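You operate a simulated robot arm through the tools that you are given. There is no shell and no other tool. Be economical: measure what you need, move in short steps, check, and stop when the job is done.

You run a simulated robot arm. Do the job below in one go: nothing can be reset, and whatever is moved stays where it is left.

## Task
Feed a filter into the yellow-striped box, set it on the clamped mould.
Fine: clamp the mould before the box goes on; feed slide back; the other boxes stay.
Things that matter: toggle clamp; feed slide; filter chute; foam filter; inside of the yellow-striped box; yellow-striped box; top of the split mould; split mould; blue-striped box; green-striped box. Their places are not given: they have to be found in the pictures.

The check looks at the end state, three seconds after you hand in, the way a careful person would. Anything else that was tipped, shoved, dropped, spilled or broken makes it a failure.

## Robot
A 6-joint arm with a two-finger parallel gripper, fixed in place. Base frame: the origin is at the foot of the arm, x ahead of it, y to its left, z up. Lengths are in mm, angles in degrees, forces in N, time in s.
It reaches about 649 mm from its shoulder. Its first joint turns from -66.0 to 66.0 degrees. Payload 2.1 kg.
Tool frame: the origin (TCP) lies between the finger pads and is the grasp point; the fingertips stand 30 mm ahead of it; z points along the fingers, y is the line along which they close. Largest opening 94 mm; finger width 28, thickness 10; the body of the gripper, 50 by 96 mm, starts 55 mm behind the TCP.
Orientation is that of the tool frame in the base frame, as a unit quaternion [w, x, y, z]. With the fingers straight down and closing along the base's y, the tool's x points along the base's -x, its y along +y and its z along -z.

## Interface
- The arm moves only by the tool send_rows. Its argument "rows" is a list of rows, each a list of 7 numbers: the shift along the base's x, y, z in units of 300 mm (1.0 is 300 mm), then the turn, a rotation vector about the base's x, y, z in units of 90 degrees (1.0 is 90 degrees), then the closure, from 0 (fully open) to 1 (shut). In form: [[tx, ty, tz, wx, wy, wz, hand], ...]. A call has 1 to 8 rows; each row is the pose to reach, as a shift and turn from the pose commanded when the call began. A call with a number of a shift or a turn outside -1 to 1 is refused whole. A row lasts 0.2 s, in which the tool goes at most 50 mm and 8.6 degrees; a call with a longer step from one row to the next is refused whole, and so is a gripper value outside its range. A pose out of reach is approached as far as the arm can. The call stops where the force on the tool passes 60 N (or 10 N more than at its start, if that is more) or the arm is blocked; 0.2 s more then pass. The fingers move at their own pace (about 72 mm/s each) and stop on an object; they squeeze with about 21 N. The grip force told is the motor's: it shows also when the fingers shut on nothing. Time passes only in rows, and 0.2 s behind the last, so rows that repeat a pose let the fingers close. It gives the time, the measured TCP pose, the force on the tool (base axes), the opening and the grip force at its end, in the units of the frame above (readings bear some noise), and new pictures: "views" is both (left out), scene, wrist or none.
- Cameras (640 x 400 px; columns grow to the right, rows downward): "scene" is fixed at [63.1, -373.5, 494.7]; the picture's right is [0.72, -0.69, 0.00], its down [-0.32, -0.34, -0.88] and it looks along [0.61, 0.64, -0.47] (base axes); focal length 269 px, centre (320, 200). "wrist" rides on the gripper at [-37, 0, -58] in the tool frame; the picture's right is [0.00, -1.00, 0.00], its down [0.97, 0.00, -0.24] and it looks along [0.24, 0.00, 0.97] (tool axes); focal length 218 px, centre (320, 200).
- locate(camera, pixels): for up to 12 pixels [column, row] of the newest picture of that camera ("zoom" is the newest enlarged one), the place [x, y, z] in the base frame of the surface seen there, good to about 3 mm. No time passes.
- enlarge(camera, box): a new picture of the part [left, top, right, bottom] of that camera's present view, enlarged. No time passes.
- finish_job(): hands the job in; it is judged then, once.

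Work in short steps. Measure before you move; look again where a grasp or a placing could have gone wrong, and mend it. You have 80 turns and 120 pictures in all, those below and enlarged ones among them. Open the gripper and draw the arm clear of the work before you hand the job in, unless the task says otherwise; then end with one line.

The tools are called as name(argument=value, ...) on one line, values as JSON. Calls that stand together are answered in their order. send_rows: Moves the arm, as the interface text tells. Its arguments: {"type":"object","properties":{"rows":{"type":"array","items":{"type":"array","items":{"type":"number"}}},"views":{"type":"string","enum":["both","scene","wrist","none"]}},"required":["rows"]} The other tools are called the same way: locate (camera, pixels) gives the place of the surface under pixels of a picture; enlarge (camera, box) takes an enlarged picture of a part of a camera's view; finish_job () hands the job in.

At the start:

```text
time: 0.0
eef_pos: [302.3, 77.7, 399.8]
ee_rot: [0.001, 0.0, 1.0, 0.0]
wrist_force: [0.0, 0.1, -0.2]
gripper_width: 94.0
grip_force: 0.0
```

scene: 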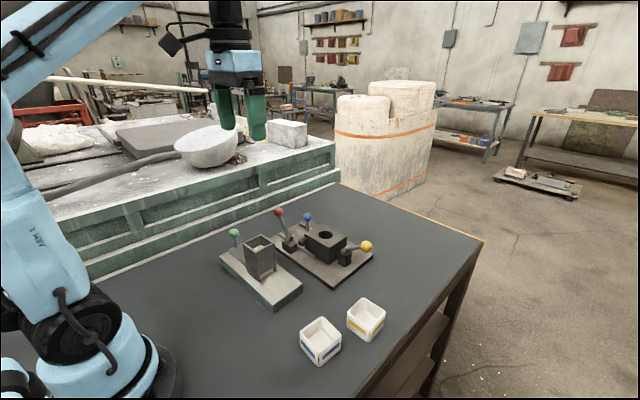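
wrist: 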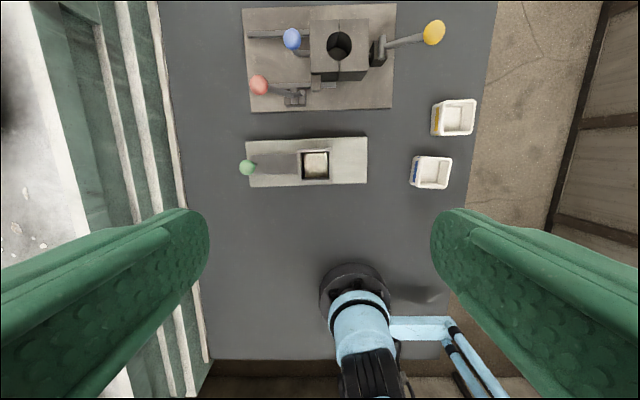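

The pictures show the chute (green knob), the mould plate with red, blue and yellow knobs, and two boxes. I'll enlarge both views to see the details.

enlarge(camera="scene", box=[210, 190, 400, 310])

enlarge(camera="wrist", box=[230, 0, 490, 200])

locate(camera="wrist", pixels=[[248, 167], [316, 165], [259, 86], [292, 38], [434, 32], [339, 45], [458, 118], [434, 172], [220, 250], [350, 175], [378, 60], [318, 30]])

```text
3.33 times, centred on (305, 250) of scene
```

zoom: 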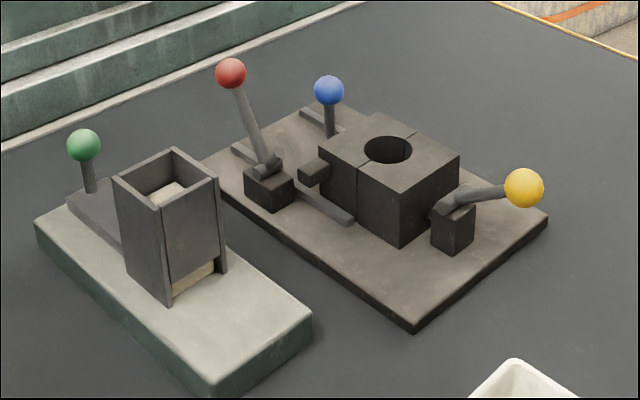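

```text
2.00 times, centred on (360, 100) of wrist
```

zoom: 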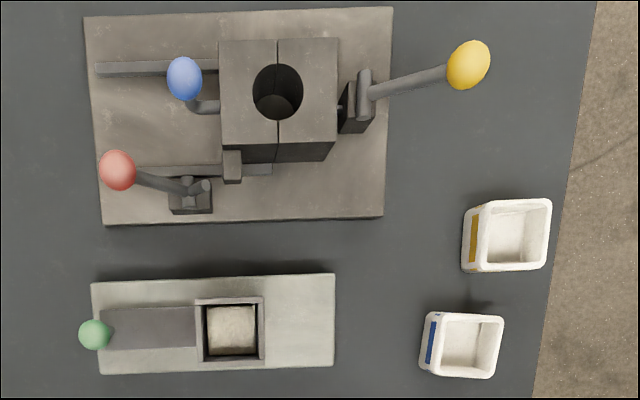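

```text
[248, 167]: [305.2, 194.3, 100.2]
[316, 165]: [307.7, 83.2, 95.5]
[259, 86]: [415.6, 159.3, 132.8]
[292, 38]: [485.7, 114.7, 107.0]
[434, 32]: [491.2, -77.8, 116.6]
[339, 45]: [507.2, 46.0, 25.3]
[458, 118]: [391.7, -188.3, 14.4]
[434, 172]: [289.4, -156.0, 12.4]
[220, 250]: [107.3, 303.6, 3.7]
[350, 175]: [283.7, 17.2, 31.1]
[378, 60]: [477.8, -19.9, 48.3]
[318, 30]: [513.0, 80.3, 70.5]
```

I'll look at the boxes closely and the clamp details.

enlarge(camera="scene", box=[290, 290, 400, 370])

enlarge(camera="scene", box=[265, 200, 385, 280])

enlarge(camera="wrist", box=[400, 80, 500, 200])

```text
5.00 times, centred on (345, 330) of scene
```

zoom: 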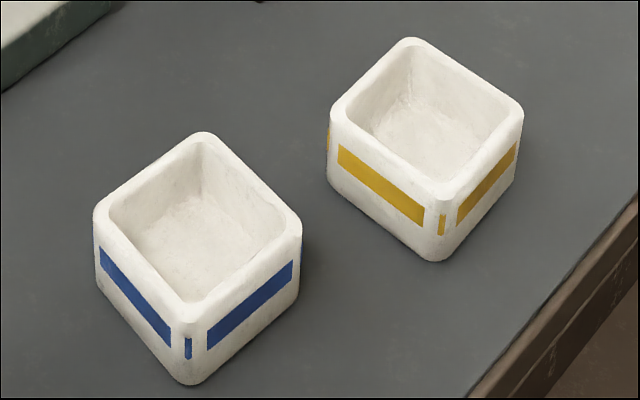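

```text
5.00 times, centred on (325, 240) of scene
```

zoom: 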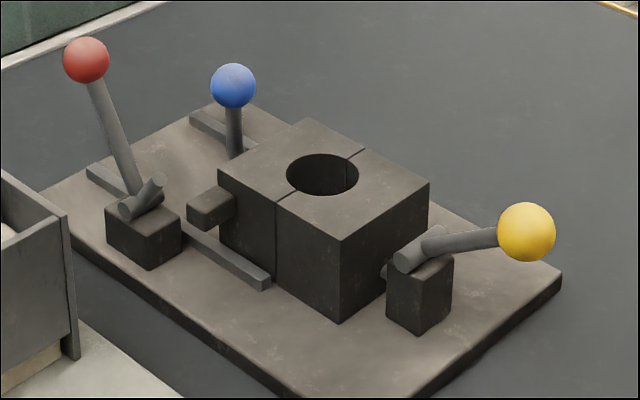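

```text
3.33 times, centred on (450, 140) of wrist
```

zoom: 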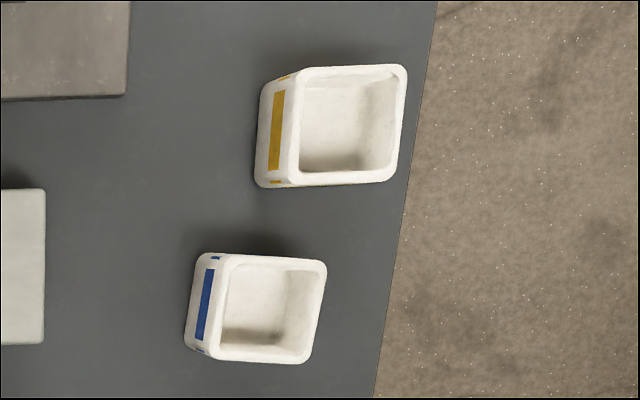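

The farther box (~[392,-188]) is the yellow-striped one. I'll move the wrist camera over the mould to understand the clamp and seam.

send_rows(rows=[[0.13, -0.03, -0.08, 0, 0, 0, 0], [0.26, -0.06, -0.16, 0, 0, 0, 0], [0.38, -0.1, -0.25, 0, 0, 0, 0], [0.42, -0.1, -0.38, 0, 0, 0, 0], [0.42, -0.1, -0.45, 0, 0, 0, 0]], views="both")

```text
time: 1.2
eef_pos: [430.1, 46.8, 264.1]
ee_rot: [0.001, -0.001, 1.0, 0.0]
wrist_force: [-0.8, 0.4, -0.1]
gripper_width: 93.8
grip_force: 0.0
```

scene: 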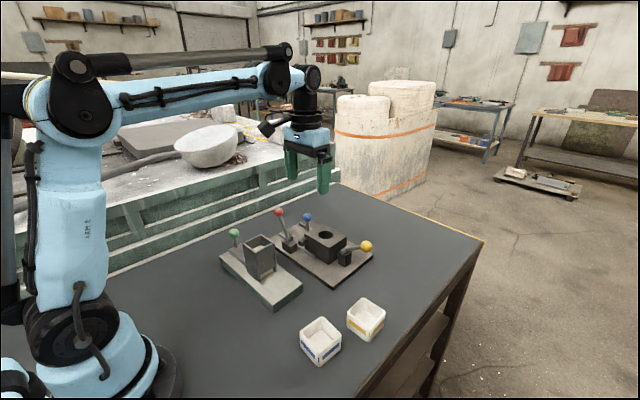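
wrist: 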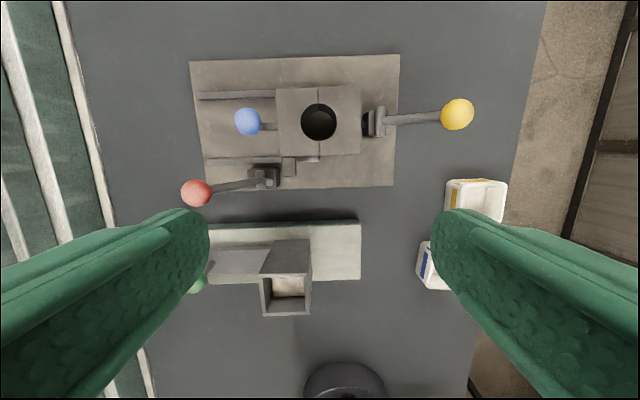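

The mould is now seen from above; I'll enlarge it.

enlarge(camera="wrist", box=[260, 70, 420, 200])

enlarge(camera="wrist", box=[170, 80, 330, 210])

locate(camera="wrist", pixels=[[190, 63], [399, 56], [393, 185], [278, 89], [361, 87], [360, 153], [282, 158], [320, 148], [195, 193], [246, 122], [457, 114], [380, 121]])

```text
3.08 times, centred on (340, 135) of wrist
```

zoom: 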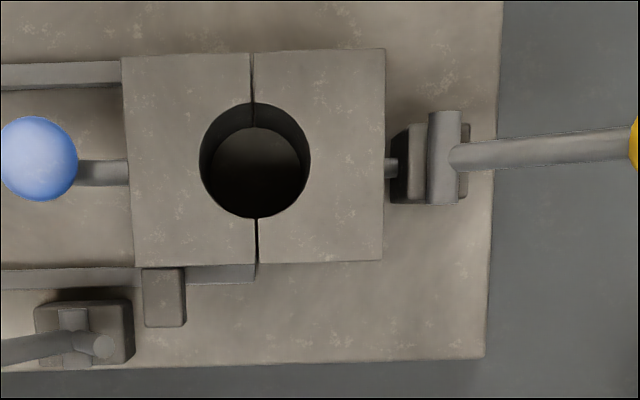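

```text
3.08 times, centred on (250, 145) of wrist
```

zoom: 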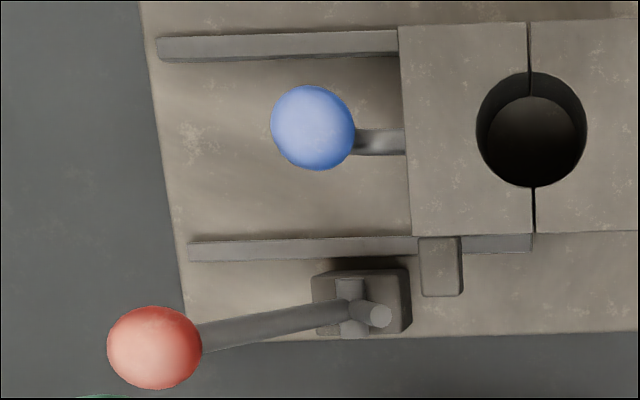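

```text
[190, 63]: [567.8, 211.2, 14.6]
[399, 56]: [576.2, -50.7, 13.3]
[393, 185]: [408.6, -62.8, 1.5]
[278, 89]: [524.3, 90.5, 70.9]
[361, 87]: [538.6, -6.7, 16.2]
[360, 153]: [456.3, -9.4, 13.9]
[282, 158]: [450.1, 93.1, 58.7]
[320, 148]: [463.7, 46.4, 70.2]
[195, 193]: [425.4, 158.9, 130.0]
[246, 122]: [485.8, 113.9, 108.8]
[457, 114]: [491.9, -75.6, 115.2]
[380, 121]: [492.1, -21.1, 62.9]
```

Red's nose faces the lug on the sliding mould half, so red looks like the toggle clamp. Next I measure the chute and boxes.

enlarge(camera="scene", box=[210, 220, 310, 315])

locate(camera="scene", pixels=[[300, 336], [318, 318], [339, 333], [321, 350], [322, 335], [347, 311], [365, 298], [384, 312], [368, 327], [366, 312], [321, 366], [367, 341]])

```text
4.21 times, centred on (260, 268) of scene
```

zoom: 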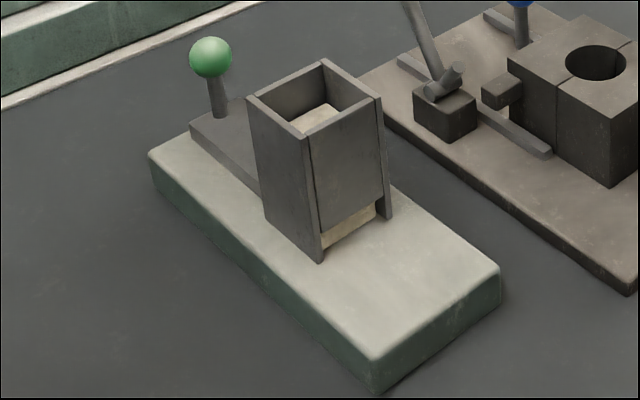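

```text
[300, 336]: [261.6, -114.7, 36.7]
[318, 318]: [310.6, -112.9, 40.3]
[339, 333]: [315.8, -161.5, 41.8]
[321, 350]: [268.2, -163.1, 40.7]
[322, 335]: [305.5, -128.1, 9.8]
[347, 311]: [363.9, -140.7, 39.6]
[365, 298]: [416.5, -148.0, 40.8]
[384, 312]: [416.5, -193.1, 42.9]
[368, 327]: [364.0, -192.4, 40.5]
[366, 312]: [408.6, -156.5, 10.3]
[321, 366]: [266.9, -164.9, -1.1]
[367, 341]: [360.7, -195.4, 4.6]
```

The yellow box is ~52 mm square, 42 tall, centred near (390,-168). I'll locate the chute points in the zoom.

enlarge(camera="scene", box=[210, 220, 310, 315])

locate(camera="zoom", pixels=[[150, 155], [373, 358], [498, 268], [255, 102], [320, 62], [378, 98], [308, 135], [345, 226], [345, 212], [211, 57], [197, 128], [320, 115]])

locate(camera="zoom", pixels=[[373, 388], [320, 258], [390, 213], [250, 188], [256, 170], [310, 140], [352, 220]])

```text
4.21 times, centred on (260, 268) of scene
```

zoom: 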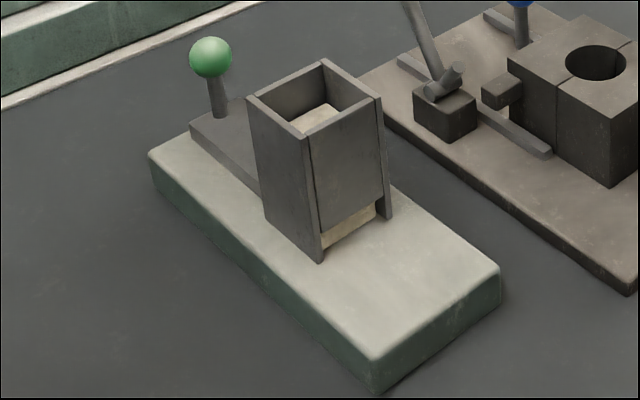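

```text
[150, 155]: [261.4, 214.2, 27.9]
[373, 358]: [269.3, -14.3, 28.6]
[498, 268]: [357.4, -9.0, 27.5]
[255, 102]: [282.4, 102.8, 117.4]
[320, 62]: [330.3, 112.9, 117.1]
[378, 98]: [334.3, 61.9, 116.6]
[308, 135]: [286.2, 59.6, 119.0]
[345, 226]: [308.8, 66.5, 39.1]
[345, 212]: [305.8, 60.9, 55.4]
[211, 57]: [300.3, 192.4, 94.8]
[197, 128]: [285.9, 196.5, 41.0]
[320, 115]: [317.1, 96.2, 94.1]
```

```text
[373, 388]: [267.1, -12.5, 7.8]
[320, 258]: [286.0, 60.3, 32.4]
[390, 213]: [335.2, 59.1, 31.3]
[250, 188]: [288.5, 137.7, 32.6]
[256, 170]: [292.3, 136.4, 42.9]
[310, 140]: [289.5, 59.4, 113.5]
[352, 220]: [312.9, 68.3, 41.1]
```

Now measuring the red clamp: pivot, nose, lug, knob.

enlarge(camera="scene", box=[265, 200, 385, 280])

locate(camera="zoom", pixels=[[86, 60], [98, 95], [128, 180], [135, 205], [155, 183], [126, 210], [145, 240], [107, 235], [180, 235], [205, 205], [222, 190], [210, 222]])

locate(camera="zoom", pixels=[[525, 230], [455, 242], [405, 262], [440, 230], [390, 270], [233, 85], [235, 140]])

locate(camera="wrist", pixels=[[258, 178], [270, 185], [265, 175], [289, 166], [250, 180], [278, 182]])

```text
5.00 times, centred on (325, 240) of scene
```

zoom: 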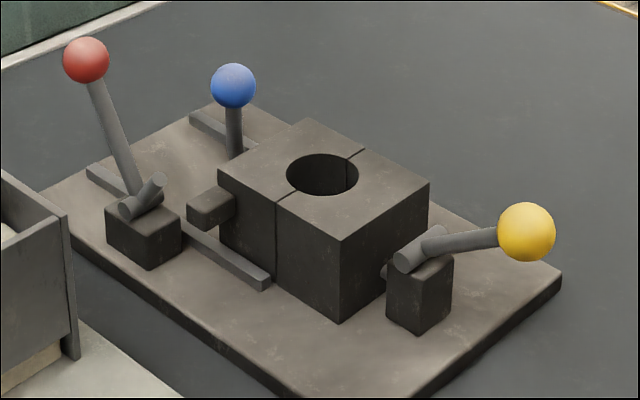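

```text
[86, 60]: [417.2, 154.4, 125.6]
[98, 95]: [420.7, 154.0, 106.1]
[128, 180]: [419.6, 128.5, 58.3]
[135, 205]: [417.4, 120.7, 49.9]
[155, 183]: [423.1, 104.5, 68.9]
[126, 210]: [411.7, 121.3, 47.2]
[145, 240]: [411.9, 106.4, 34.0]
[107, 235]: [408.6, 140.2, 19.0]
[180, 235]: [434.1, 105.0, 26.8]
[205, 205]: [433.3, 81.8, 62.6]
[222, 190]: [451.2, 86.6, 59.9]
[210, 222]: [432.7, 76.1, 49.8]
```

```text
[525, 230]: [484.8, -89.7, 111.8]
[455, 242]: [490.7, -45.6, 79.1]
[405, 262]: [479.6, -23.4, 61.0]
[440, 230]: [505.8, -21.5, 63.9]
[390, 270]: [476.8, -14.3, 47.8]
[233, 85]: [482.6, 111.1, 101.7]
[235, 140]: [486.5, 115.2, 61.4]
```

```text
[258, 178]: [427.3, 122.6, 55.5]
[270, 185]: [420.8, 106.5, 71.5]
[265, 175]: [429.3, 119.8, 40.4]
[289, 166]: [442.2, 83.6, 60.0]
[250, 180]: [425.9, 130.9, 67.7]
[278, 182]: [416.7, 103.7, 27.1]
```

Red pivots about x at (y≈121, z≈48) with the knob at (421,158,127). To clamp, the handle must swing toward -y. I'll close the gripper and go to the knob's +y side, high first.

send_rows(rows=[[0, 0.16, 0, 0, 0, 0, 1], [-0.01, 0.32, 0, 0, 0, 0, 1], [-0.02, 0.5, 0, 0, 0, 0, 1], [-0.02, 0.51, -0.15, 0, 0, 0, 1], [-0.02, 0.51, -0.3, 0, 0, 0, 1], [-0.02, 0.51, -0.42, 0, 0, 0, 1], [-0.02, 0.51, -0.42, 0, 0, 0, 1]], views="both")

```text
refused: row 3 steps farther than a row can; nothing moved
```

The third step was too long, so I'll use smaller ones.

send_rows(rows=[[0, 0.16, 0, 0, 0, 0, 1], [-0.01, 0.32, 0, 0, 0, 0, 1], [-0.02, 0.48, 0, 0, 0, 0, 1], [-0.02, 0.51, -0.15, 0, 0, 0, 1], [-0.02, 0.51, -0.3, 0, 0, 0, 1], [-0.02, 0.51, -0.42, 0, 0, 0, 1], [-0.02, 0.51, -0.42, 0, 0, 0, 1]], views="both")

```text
time: 2.8
eef_pos: [422.1, 200.7, 139.2]
ee_rot: [0.001, -0.001, 1.0, 0.001]
wrist_force: [0.0, 0.1, -0.9]
gripper_width: 0.1
grip_force: 21.6
```

scene: 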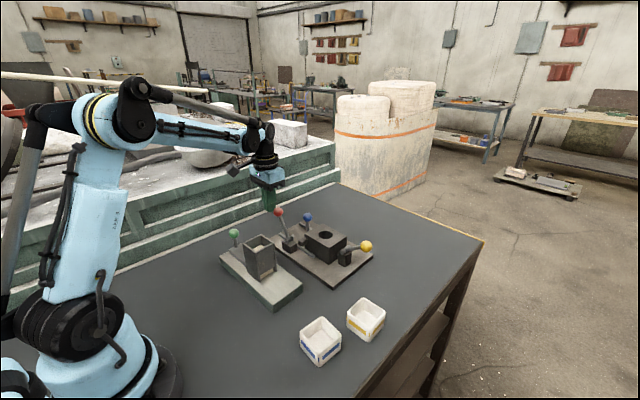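
wrist: 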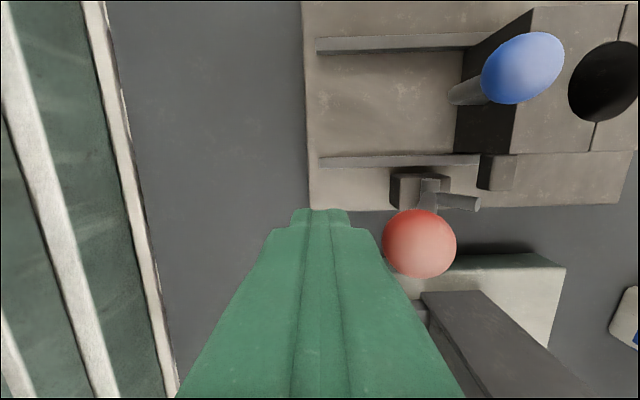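

The fingers are beside the red knob. I'll push toward -y in steps.

send_rows(rows=[[0, -0.06, 0, 0, 0, 0, 1], [0, -0.12, 0, 0, 0, 0, 1], [0, -0.17, 0, 0, 0, 0, 1], [0, -0.22, 0, 0, 0, 0, 1]], views="wrist")

```text
time: 3.8
eef_pos: [423.4, 132.4, 138.6]
ee_rot: [0.001, 0.0, 1.0, 0.002]
wrist_force: [0.5, 0.2, 0.1]
gripper_width: 0.0
grip_force: 21.1
```

wrist: 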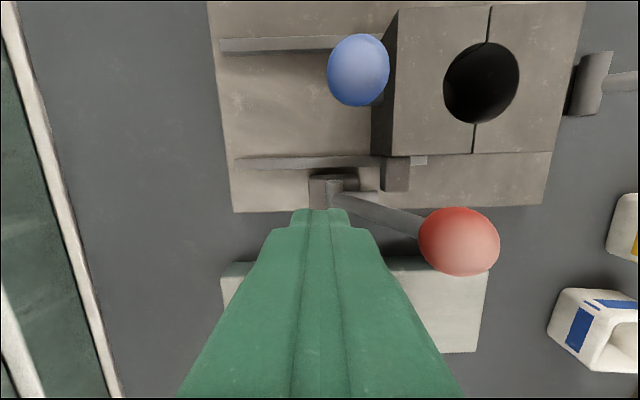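

The lever flipped over ahead of the fingers. I'll back up slightly upward and check in the scene view.

send_rows(rows=[[0, 0.1, 0.05, 0, 0, 0, 1], [0, 0.2, 0.15, 0, 0, 0, 1], [0, 0.3, 0.3, 0, 0, 0, 1]], views="none")

enlarge(camera="scene", box=[265, 200, 385, 280])

enlarge(camera="wrist", box=[300, 20, 640, 260])

```text
refused: row 3 steps farther than a row can; nothing moved
```

```text
5.00 times, centred on (325, 240) of scene
```

zoom: 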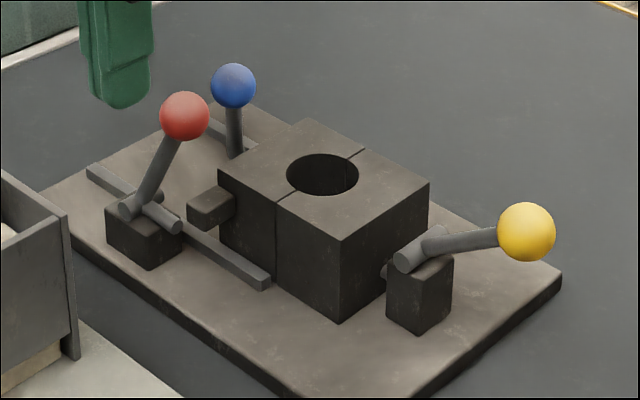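

```text
1.67 times, centred on (470, 140) of wrist
```

zoom: 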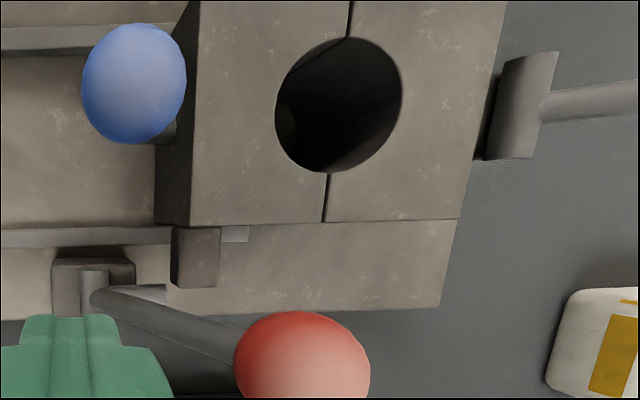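

The nose now points horizontally at the lug side. Measuring the new knob place and nose gap.

enlarge(camera="scene", box=[280, 210, 340, 260])

locate(camera="scene", pixels=[[302, 223], [296, 236], [300, 245], [292, 241], [307, 241], [310, 243]])

```text
8.00 times, centred on (310, 235) of scene
```

zoom: 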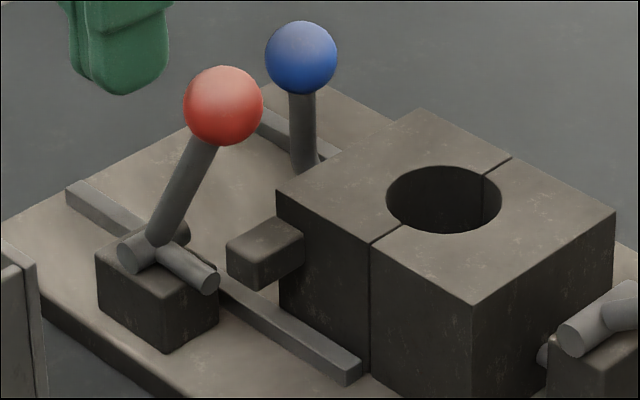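

```text
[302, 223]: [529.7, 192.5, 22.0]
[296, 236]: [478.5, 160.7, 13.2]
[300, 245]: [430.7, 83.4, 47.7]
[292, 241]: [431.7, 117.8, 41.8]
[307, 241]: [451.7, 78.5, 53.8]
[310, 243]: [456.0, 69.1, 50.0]
```

locate(camera="zoom", pixels=[[222, 105], [180, 195], [210, 280], [190, 268], [135, 250], [240, 270], [232, 250], [270, 235], [260, 280]])

```text
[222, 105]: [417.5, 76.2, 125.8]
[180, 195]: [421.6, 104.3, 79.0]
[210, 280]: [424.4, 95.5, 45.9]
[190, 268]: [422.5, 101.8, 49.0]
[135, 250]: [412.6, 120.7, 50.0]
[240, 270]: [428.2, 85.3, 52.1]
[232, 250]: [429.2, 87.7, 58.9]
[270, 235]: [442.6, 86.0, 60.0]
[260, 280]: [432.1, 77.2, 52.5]
```

The lever rests at ~30° past vertical. I'll press gently further to confirm it is at its stop.

send_rows(rows=[[0, -0.05, 0, 0, 0, 0, 1], [0, -0.09, 0, 0, 0, 0, 1], [0, -0.105, 0, 0, 0, 0, 1], [0, -0.12, 0, 0, 0, 0, 1], [0, -0.13, 0, 0, 0, 0, 1]], views="none")

enlarge(camera="scene", box=[270, 210, 350, 260])

```text
time: 5.0
eef_pos: [420.9, 99.9, 138.6]
ee_rot: [0.0, -0.005, 1.0, 0.008]
wrist_force: [-0.1, 38.2, -0.7]
gripper_width: 0.1
grip_force: 20.8
```

```text
8.00 times, centred on (310, 235) of scene
```

zoom: 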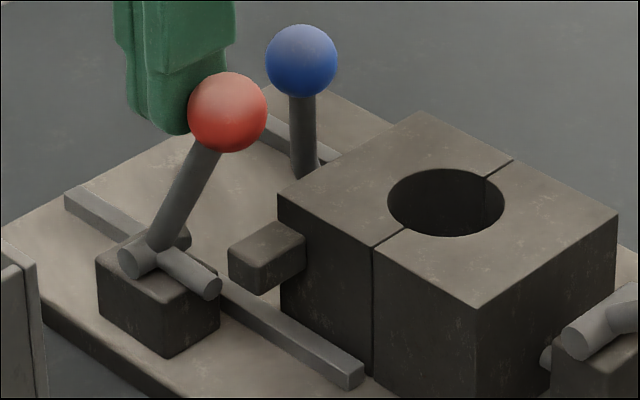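

The lever is firmly at its stop (38 N), so it is clamped. I'll back off, rise, and turn the gripper so it closes along x, heading over the green knob.

send_rows(rows=[[0, 0.05, 0.0, 0, 0, 0, 1], [0, 0.12, 0.1, 0, 0, -0.0, 1], [0, 0.15, 0.25, 0, 0, -0.09, 1], [-0.1, 0.2, 0.35, 0, 0, -0.18, 0.5], [-0.22, 0.25, 0.35, 0, 0, -0.27, 0.3], [-0.32, 0.3, 0.35, 0, 0, -0.36, 0.3], [-0.4, 0.31, 0.35, 0, 0, -0.45, 0.3], [-0.4, 0.31, 0.35, 0, 0, -0.54, 0.3]], views="none")

send_rows(rows=[[0, 0, 0, 0, 0, -0.09, 0.3], [0, 0, 0, 0, 0, -0.18, 0.3], [0, 0, 0, 0, 0, -0.27, 0.3], [0, 0, 0, 0, 0, -0.36, 0.3], [0, 0, 0, 0, 0, -0.45, 0.3], [0, 0, 0, 0, 0, -0.46, 0.3]], views="both")

```text
time: 6.8
eef_pos: [301.6, 187.9, 244.4]
ee_rot: [0.001, 0.411, 0.912, 0.001]
wrist_force: [-0.9, 0.4, 0.4]
gripper_width: 66.1
grip_force: 0.0
```

```text
time: 8.2
eef_pos: [302.1, 189.1, 243.3]
ee_rot: [0.001, 0.707, 0.707, 0.0]
wrist_force: [-0.7, 0.6, 0.0]
gripper_width: 65.7
grip_force: 0.0
```

scene: 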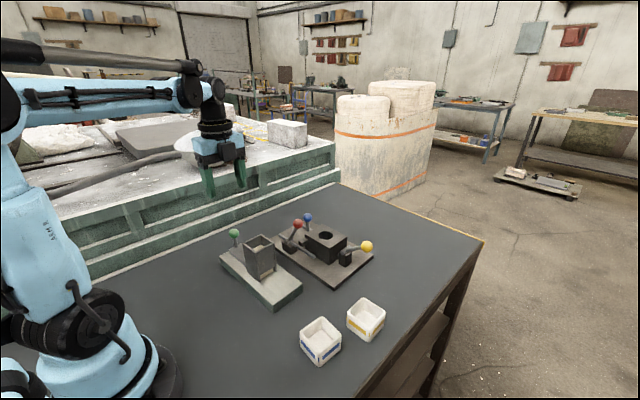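
wrist: 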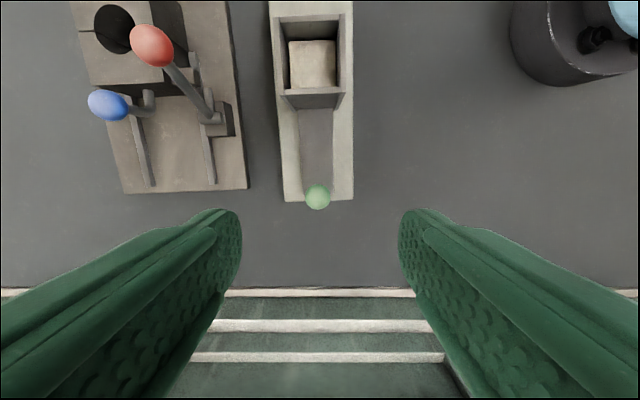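

The fingers now close along x. I'll measure the green knob and the filter top.

locate(camera="wrist", pixels=[[317, 196], [306, 196], [329, 196], [290, 60], [335, 60], [290, 42], [335, 87], [302, 130], [332, 130], [275, 17], [342, 17], [312, 64]])

```text
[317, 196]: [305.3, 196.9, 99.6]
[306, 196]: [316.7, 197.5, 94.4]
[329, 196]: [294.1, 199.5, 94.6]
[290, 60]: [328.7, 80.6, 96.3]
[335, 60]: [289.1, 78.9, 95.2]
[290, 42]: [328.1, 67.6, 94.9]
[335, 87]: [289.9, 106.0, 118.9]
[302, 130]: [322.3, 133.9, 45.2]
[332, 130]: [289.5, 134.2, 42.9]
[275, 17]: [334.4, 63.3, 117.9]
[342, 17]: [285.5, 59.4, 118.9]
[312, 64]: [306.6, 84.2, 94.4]
```

Knob centre ≈ (305.5,194,90). I'll descend and grip it.

send_rows(rows=[[0.012, 0.017, -0.15, 0, 0, 0, 0.3], [0.012, 0.017, -0.3, 0, 0, 0, 0.3], [0.012, 0.017, -0.45, 0, 0, 0, 0.3], [0.012, 0.017, -0.505, 0, 0, 0, 0.3], [0.012, 0.017, -0.505, 0, 0, 0, 1], [0.012, 0.017, -0.505, 0, 0, 0, 1], [0.012, 0.017, -0.505, 0, 0, 0, 1]], views="both")

```text
time: 9.8
eef_pos: [305.6, 194.4, 90.9]
ee_rot: [0.001, 0.707, 0.708, 0.0]
wrist_force: [-8.7, 0.0, 0.4]
gripper_width: 28.7
grip_force: 21.1
```

scene: 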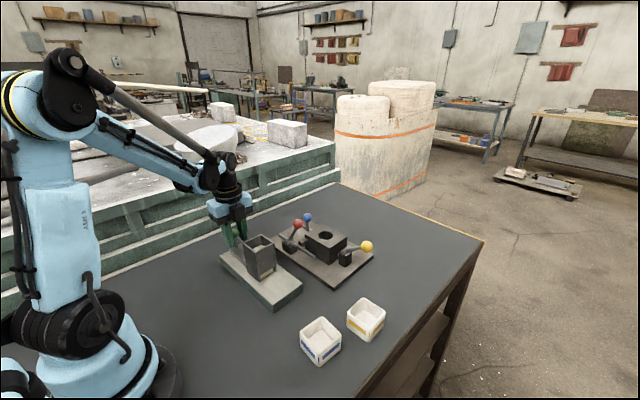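
wrist: 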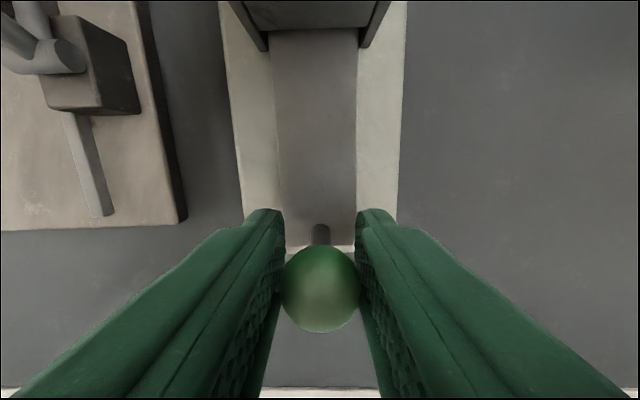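

Gripped the knob (28.7 mm). Pushing the slide -y slowly, 40 mm first.

send_rows(rows=[[0, -0.025, 0, 0, 0, 0, 1], [0, -0.05, 0, 0, 0, 0, 1], [0, -0.075, 0, 0, 0, 0, 1], [0, -0.1, 0, 0, 0, 0, 1], [0, -0.125, 0, 0, 0, 0, 1], [0, -0.15, 0, 0, 0, 0, 1], [0, -0.165, 0, 0, 0, 0, 1]], views="scene")

enlarge(camera="scene", box=[210, 220, 310, 315])

```text
time: 11.4
eef_pos: [305.2, 144.7, 91.8]
ee_rot: [0.0, 0.706, 0.708, 0.001]
wrist_force: [-1.6, 21.6, 19.0]
gripper_width: 27.2
grip_force: 21.5
```

scene: 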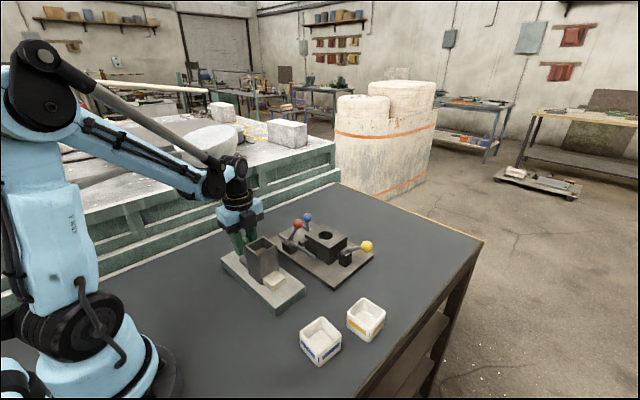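

```text
4.21 times, centred on (260, 268) of scene
```

zoom: 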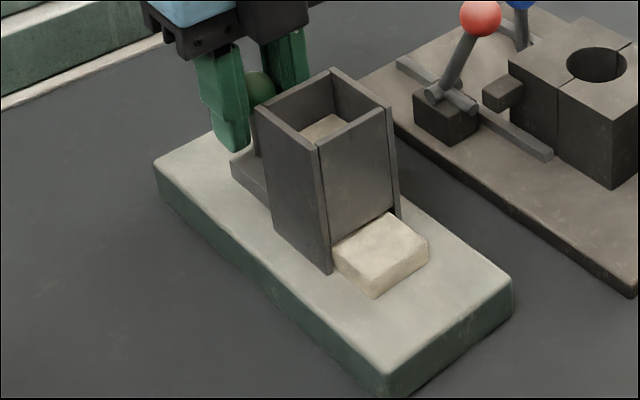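

The filter came out, but the chute base seems to have shifted a bit at the end stop. Measuring.

locate(camera="zoom", pixels=[[155, 165], [387, 368], [510, 281], [332, 247], [375, 297], [428, 240], [385, 212], [380, 245], [327, 272], [318, 148], [388, 105], [265, 110]])

```text
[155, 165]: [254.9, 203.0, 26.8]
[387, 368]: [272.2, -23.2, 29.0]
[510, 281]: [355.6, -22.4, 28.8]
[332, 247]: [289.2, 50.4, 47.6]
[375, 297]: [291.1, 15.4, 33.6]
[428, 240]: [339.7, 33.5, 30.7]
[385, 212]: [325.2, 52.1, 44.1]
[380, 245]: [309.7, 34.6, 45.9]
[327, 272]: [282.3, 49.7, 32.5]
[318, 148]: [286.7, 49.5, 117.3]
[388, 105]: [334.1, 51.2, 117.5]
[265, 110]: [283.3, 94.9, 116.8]
```

The base crept -10 mm once the slide hit its stop (about 40 mm travel). Pulling the knob back to y≈194 should return the slide and bring the base back too.

send_rows(rows=[[0, 0.025, 0, 0, 0, 0, 1], [0, 0.05, 0, 0, 0, 0, 1], [0, 0.075, 0, 0, 0, 0, 1], [0, 0.1, 0, 0, 0, 0, 1], [0, 0.125, 0, 0, 0, 0, 1], [0, 0.13, 0, 0, 0, 0, 1]], views="scene")

enlarge(camera="scene", box=[210, 220, 310, 315])

locate(camera="zoom", pixels=[[155, 165], [387, 368], [508, 281], [318, 148], [388, 105]])

```text
time: 12.8
eef_pos: [306.4, 183.4, 92.5]
ee_rot: [0.003, 0.707, 0.707, -0.001]
wrist_force: [-1.3, -0.6, -18.4]
gripper_width: 25.9
grip_force: 21.3
```

scene: 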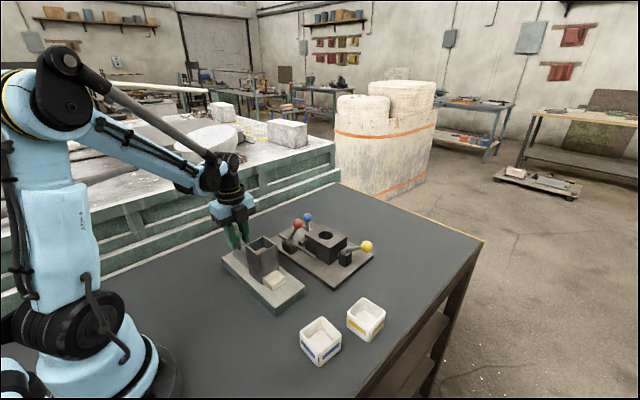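

```text
4.21 times, centred on (260, 268) of scene
```

zoom: 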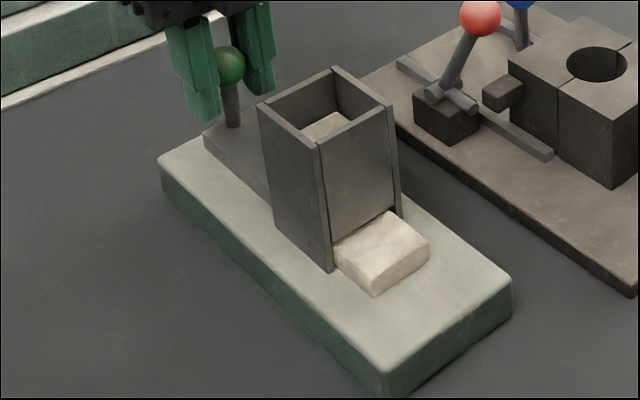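

```text
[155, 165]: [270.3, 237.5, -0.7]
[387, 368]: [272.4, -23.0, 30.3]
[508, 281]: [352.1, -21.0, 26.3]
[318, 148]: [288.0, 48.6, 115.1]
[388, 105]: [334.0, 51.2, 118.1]
```

The slide is back (knob y≈183, with the base ~10 mm off). Pulling 11 mm more to bring the base back.

send_rows(rows=[[0, 0.013, 0, 0, 0, 0, 1], [0, 0.026, 0, 0, 0, 0, 1], [0, 0.039, 0, 0, 0, 0, 1]], views="scene")

enlarge(camera="scene", box=[210, 220, 310, 315])

locate(camera="zoom", pixels=[[158, 165], [380, 362], [500, 274], [318, 145], [384, 103], [375, 240], [230, 65]])

```text
time: 13.6
eef_pos: [307.5, 193.3, 92.7]
ee_rot: [0.002, 0.708, 0.707, -0.001]
wrist_force: [1.0, -13.6, -1.0]
gripper_width: 25.7
grip_force: 20.7
```

scene: 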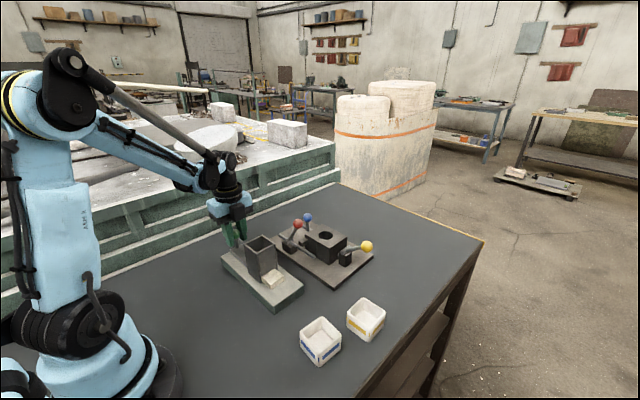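

```text
4.21 times, centred on (260, 268) of scene
```

zoom: 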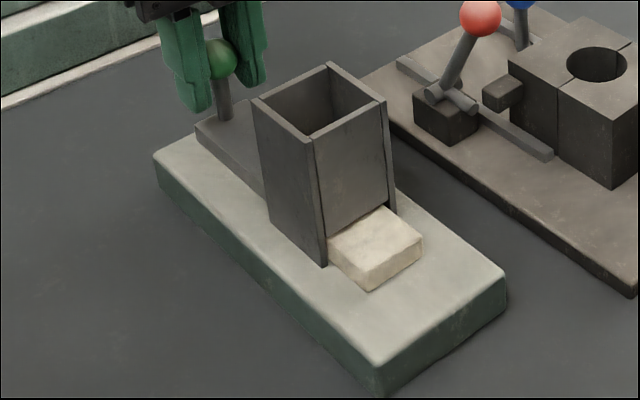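

```text
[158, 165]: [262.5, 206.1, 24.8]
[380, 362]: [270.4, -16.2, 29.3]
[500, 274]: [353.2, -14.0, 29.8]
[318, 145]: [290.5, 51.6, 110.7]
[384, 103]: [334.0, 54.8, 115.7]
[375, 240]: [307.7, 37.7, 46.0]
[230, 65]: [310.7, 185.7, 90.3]
```

Base is still ~5 mm off; pulling 5 mm more.

send_rows(rows=[[0, 0.012, 0, 0, 0, 0, 1], [0, 0.02, 0, 0, 0, 0, 1]], views="scene")

enlarge(camera="scene", box=[210, 220, 310, 315])

locate(camera="zoom", pixels=[[155, 160], [375, 360], [500, 272], [312, 138], [380, 100], [375, 240], [218, 60]])

```text
time: 14.2
eef_pos: [305.3, 200.2, 91.2]
ee_rot: [0.002, 0.706, 0.708, -0.001]
wrist_force: [-0.3, -14.8, 3.3]
gripper_width: 25.8
grip_force: 20.8
```

scene: 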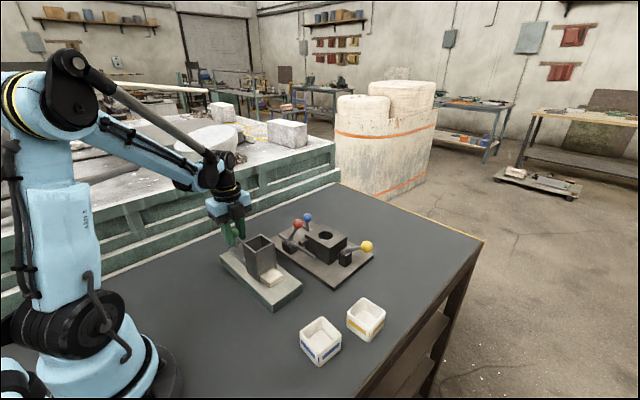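

```text
4.21 times, centred on (260, 268) of scene
```

zoom: 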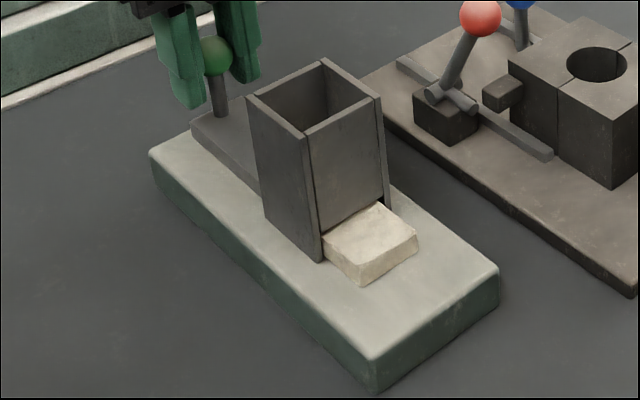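

```text
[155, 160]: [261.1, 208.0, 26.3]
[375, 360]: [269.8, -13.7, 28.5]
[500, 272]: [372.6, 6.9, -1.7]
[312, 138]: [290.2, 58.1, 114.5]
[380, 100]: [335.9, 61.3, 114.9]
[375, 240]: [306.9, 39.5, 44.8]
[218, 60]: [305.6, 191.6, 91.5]
```

The chute is back to its original pixels. Releasing the knob and rising, then moving over the filter.

send_rows(rows=[[0, 0, 0, 0, 0, 0, 0.3], [0, 0, 0, 0, 0, 0, 0.3], [0, 0, 0.15, 0, 0, 0, 0.3], [0, 0, 0.3, 0, 0, 0, 0.3], [0, -0.15, 0.35, 0, 0, 0, 0.3], [0, -0.3, 0.35, 0, 0, 0, 0.3], [0, -0.45, 0.35, 0, 0, 0, 0.3], [0, -0.5, 0.35, 0, 0, 0, 0.3]], views="wrist")

enlarge(camera="scene", box=[240, 240, 310, 300])

```text
time: 16.0
eef_pos: [305.5, 50.7, 198.8]
ee_rot: [0.001, 0.706, 0.708, 0.0]
wrist_force: [-0.2, 0.4, 0.6]
gripper_width: 65.9
grip_force: 0.1
```

wrist: 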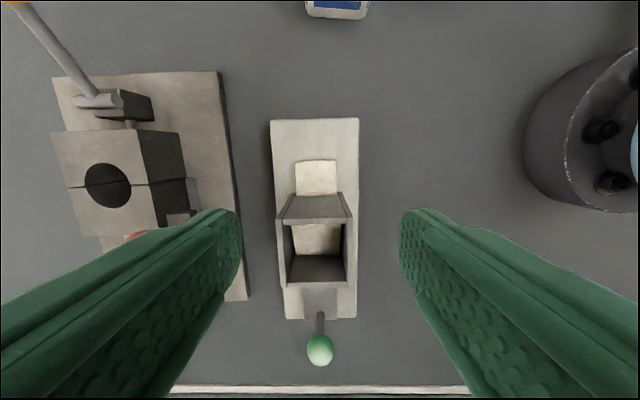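

```text
6.67 times, centred on (275, 270) of scene
```

zoom: 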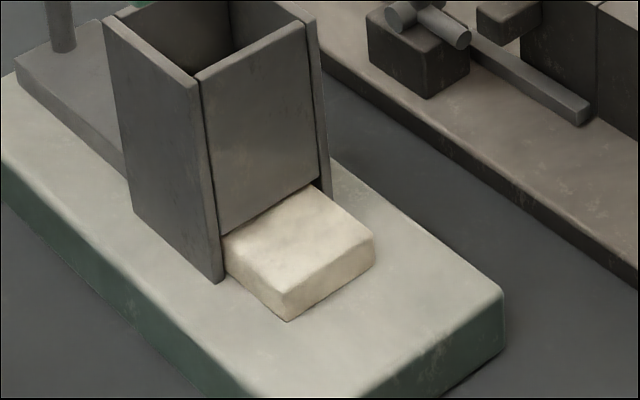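

locate(camera="zoom", pixels=[[226, 240], [312, 187], [372, 237], [285, 285], [288, 318], [300, 240], [222, 280]])

locate(camera="wrist", pixels=[[297, 162], [335, 162], [297, 192], [336, 190], [278, 200], [352, 200]])

```text
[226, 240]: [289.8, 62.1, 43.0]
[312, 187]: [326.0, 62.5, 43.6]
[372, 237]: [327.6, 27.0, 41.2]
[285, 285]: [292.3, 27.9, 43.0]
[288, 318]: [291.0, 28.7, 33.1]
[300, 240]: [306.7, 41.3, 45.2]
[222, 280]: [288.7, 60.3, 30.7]
```

```text
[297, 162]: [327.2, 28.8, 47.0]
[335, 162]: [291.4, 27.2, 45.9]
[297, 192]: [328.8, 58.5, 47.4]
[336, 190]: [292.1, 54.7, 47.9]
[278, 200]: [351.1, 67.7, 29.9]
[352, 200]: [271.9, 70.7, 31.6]
```

Filter spans x 291–328, y 27–~65, z 31–46, with its rear edge still under the front wall. I'll grip the exposed part at y=40 with TCP z=67 so the body clears the hopper top.

send_rows(rows=[[0.012, -0.036, -0.1, 0, 0, 0, 0.3], [0.012, -0.036, -0.25, 0, 0, 0, 0.3], [0.012, -0.036, -0.38, 0, 0, 0, 0.3], [0.012, -0.036, -0.438, 0, 0, 0, 0.3], [0.012, -0.036, -0.438, 0, 0, 0, 1], [0.012, -0.036, -0.438, 0, 0, 0, 1], [0.012, -0.036, -0.438, 0, 0, 0, 1]], views="both")

```text
time: 17.6
eef_pos: [309.6, 39.4, 66.4]
ee_rot: [0.001, 0.707, 0.707, 0.0]
wrist_force: [-0.1, 0.1, -0.7]
gripper_width: 38.6
grip_force: 21.3
```

scene: 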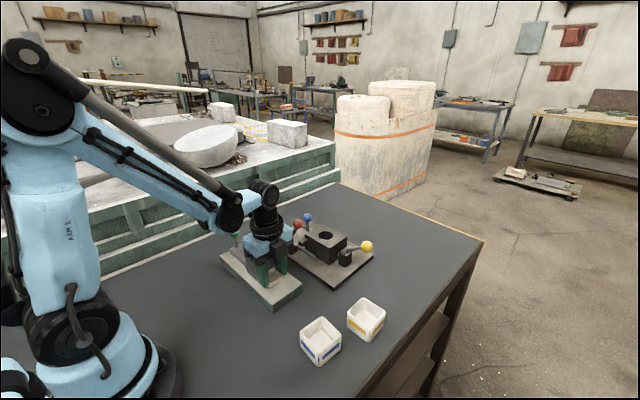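
wrist: 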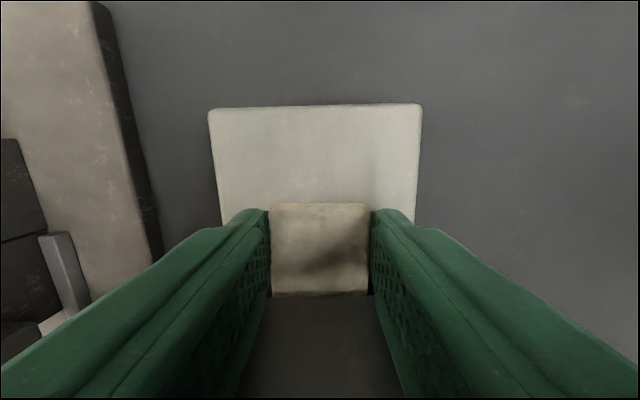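

Gripped the filter (38.6 mm). Drawing it out along -y, then lifting.

send_rows(rows=[[0, -0.02, 0.002, 0, 0, 0, 1], [0, -0.05, 0.003, 0, 0, 0, 1], [0, -0.09, 0.01, 0, 0, 0, 1], [0, -0.11, 0.08, 0, 0, 0, 1], [0, -0.12, 0.2, 0, 0, 0, 1], [0, -0.13, 0.3, 0, 0, 0, 1]], views="both")

enlarge(camera="scene", box=[210, 200, 310, 315])

```text
time: 19.0
eef_pos: [309.0, 0.1, 157.9]
ee_rot: [0.001, 0.706, 0.708, 0.0]
wrist_force: [0.2, 0.3, 0.1]
gripper_width: 38.5
grip_force: 21.5
```

scene: 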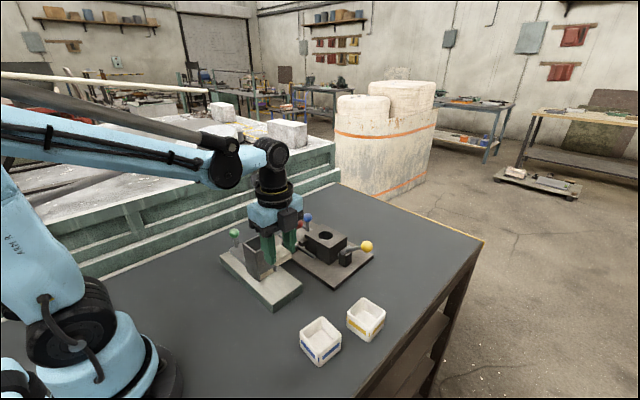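
wrist: 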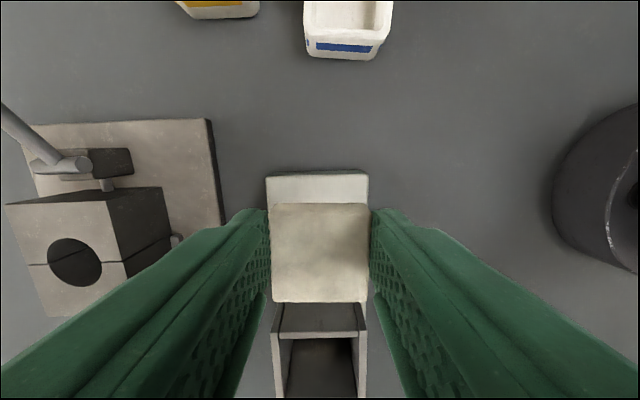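

```text
3.48 times, centred on (260, 258) of scene
```

zoom: 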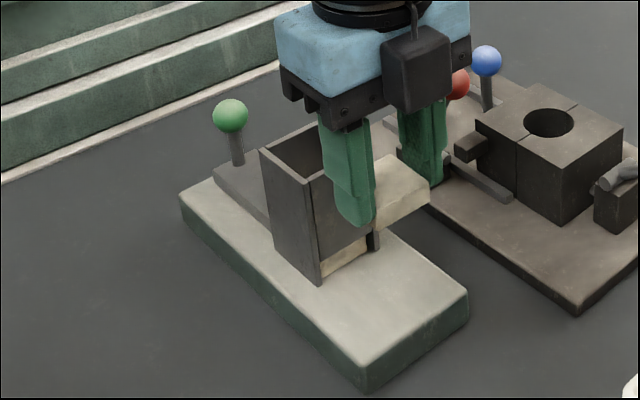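

Filter is held level and the next one sits in the chute. Now measuring the yellow box's rim precisely.

enlarge(camera="scene", box=[335, 285, 395, 350])

```text
6.15 times, centred on (365, 318) of scene
```

zoom: 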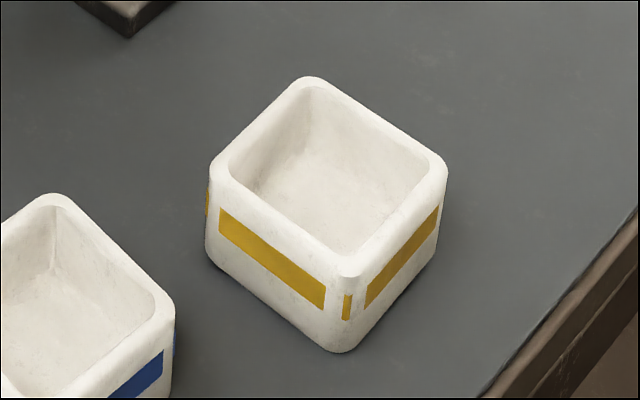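

locate(camera="zoom", pixels=[[224, 165], [310, 82], [440, 170], [350, 264], [268, 115], [380, 120], [280, 215], [405, 212], [265, 125], [370, 122], [290, 210], [396, 210]])

locate(camera="zoom", pixels=[[310, 170], [350, 200], [300, 150], [270, 290], [400, 290], [345, 345]])

```text
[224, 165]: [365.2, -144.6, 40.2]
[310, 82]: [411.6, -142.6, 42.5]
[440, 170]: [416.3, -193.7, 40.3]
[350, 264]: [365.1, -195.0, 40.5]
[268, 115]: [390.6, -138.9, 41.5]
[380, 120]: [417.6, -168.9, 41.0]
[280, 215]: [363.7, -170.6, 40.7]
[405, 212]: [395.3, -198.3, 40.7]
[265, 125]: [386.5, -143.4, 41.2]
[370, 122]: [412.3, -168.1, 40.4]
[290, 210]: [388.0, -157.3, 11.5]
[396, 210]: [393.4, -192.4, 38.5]
```

```text
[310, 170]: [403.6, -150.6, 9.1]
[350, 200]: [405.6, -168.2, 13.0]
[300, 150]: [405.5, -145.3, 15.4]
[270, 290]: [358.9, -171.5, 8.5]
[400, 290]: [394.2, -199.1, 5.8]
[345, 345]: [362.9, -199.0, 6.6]
```

Box centre ≈ (390.5,-168.5), rim z≈41, inner ~46 mm; the filter's centre is ~6.5 mm +y of the TCP. Moving above the box to check alignment.

send_rows(rows=[[0.05, -0.11, 0, 0, 0, 0, 1], [0.1, -0.23, 0, 0, 0, 0, 1], [0.16, -0.35, 0, 0, 0, 0, 1], [0.22, -0.47, 0, 0, 0, 0, 1], [0.272, -0.584, 0, 0, 0, 0, 1], [0.272, -0.584, -0.12, 0, 0, 0, 1], [0.272, -0.584, -0.2, 0, 0, 0, 1]], views="both")

enlarge(camera="scene", box=[320, 250, 420, 350])

```text
time: 20.6
eef_pos: [390.7, -173.9, 95.1]
ee_rot: [0.001, 0.707, 0.707, 0.0]
wrist_force: [0.7, 0.5, 0.1]
gripper_width: 38.5
grip_force: 21.5
```

scene: 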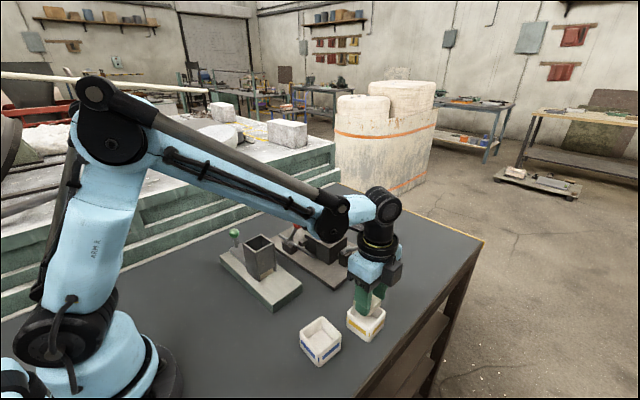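
wrist: 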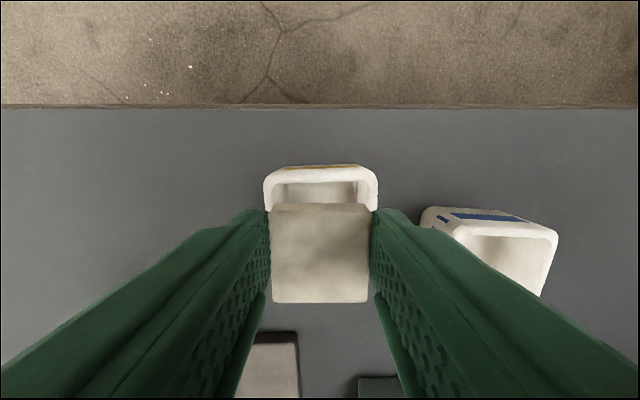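

```text
4.00 times, centred on (370, 300) of scene
```

zoom: 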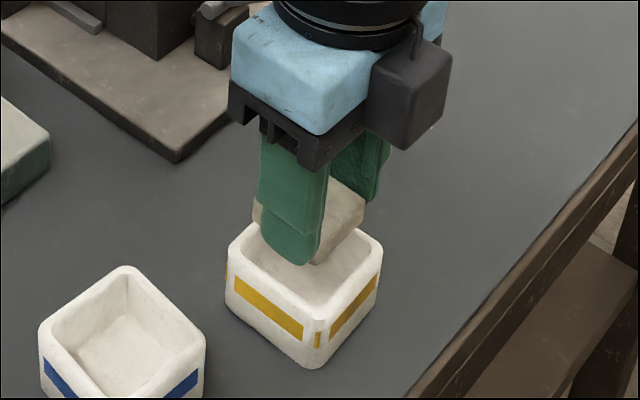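

Checking the held filter's extents against the box.

locate(camera="wrist", pixels=[[276, 207], [366, 207], [280, 298], [360, 298], [320, 167], [266, 190], [376, 190], [320, 201]])

locate(camera="zoom", pixels=[[363, 208], [330, 255], [255, 220], [340, 195], [232, 250], [376, 255], [315, 315]])

```text
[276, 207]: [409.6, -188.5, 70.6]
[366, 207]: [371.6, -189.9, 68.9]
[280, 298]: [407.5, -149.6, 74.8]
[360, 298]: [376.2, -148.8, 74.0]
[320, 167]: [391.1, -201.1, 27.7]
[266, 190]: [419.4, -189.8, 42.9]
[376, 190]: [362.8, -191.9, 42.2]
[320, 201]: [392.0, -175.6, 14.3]
```

```text
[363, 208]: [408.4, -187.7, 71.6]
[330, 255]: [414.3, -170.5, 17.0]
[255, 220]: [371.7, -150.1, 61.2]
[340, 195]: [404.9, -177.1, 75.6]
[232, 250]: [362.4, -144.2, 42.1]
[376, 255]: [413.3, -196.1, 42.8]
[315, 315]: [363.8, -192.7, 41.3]
```

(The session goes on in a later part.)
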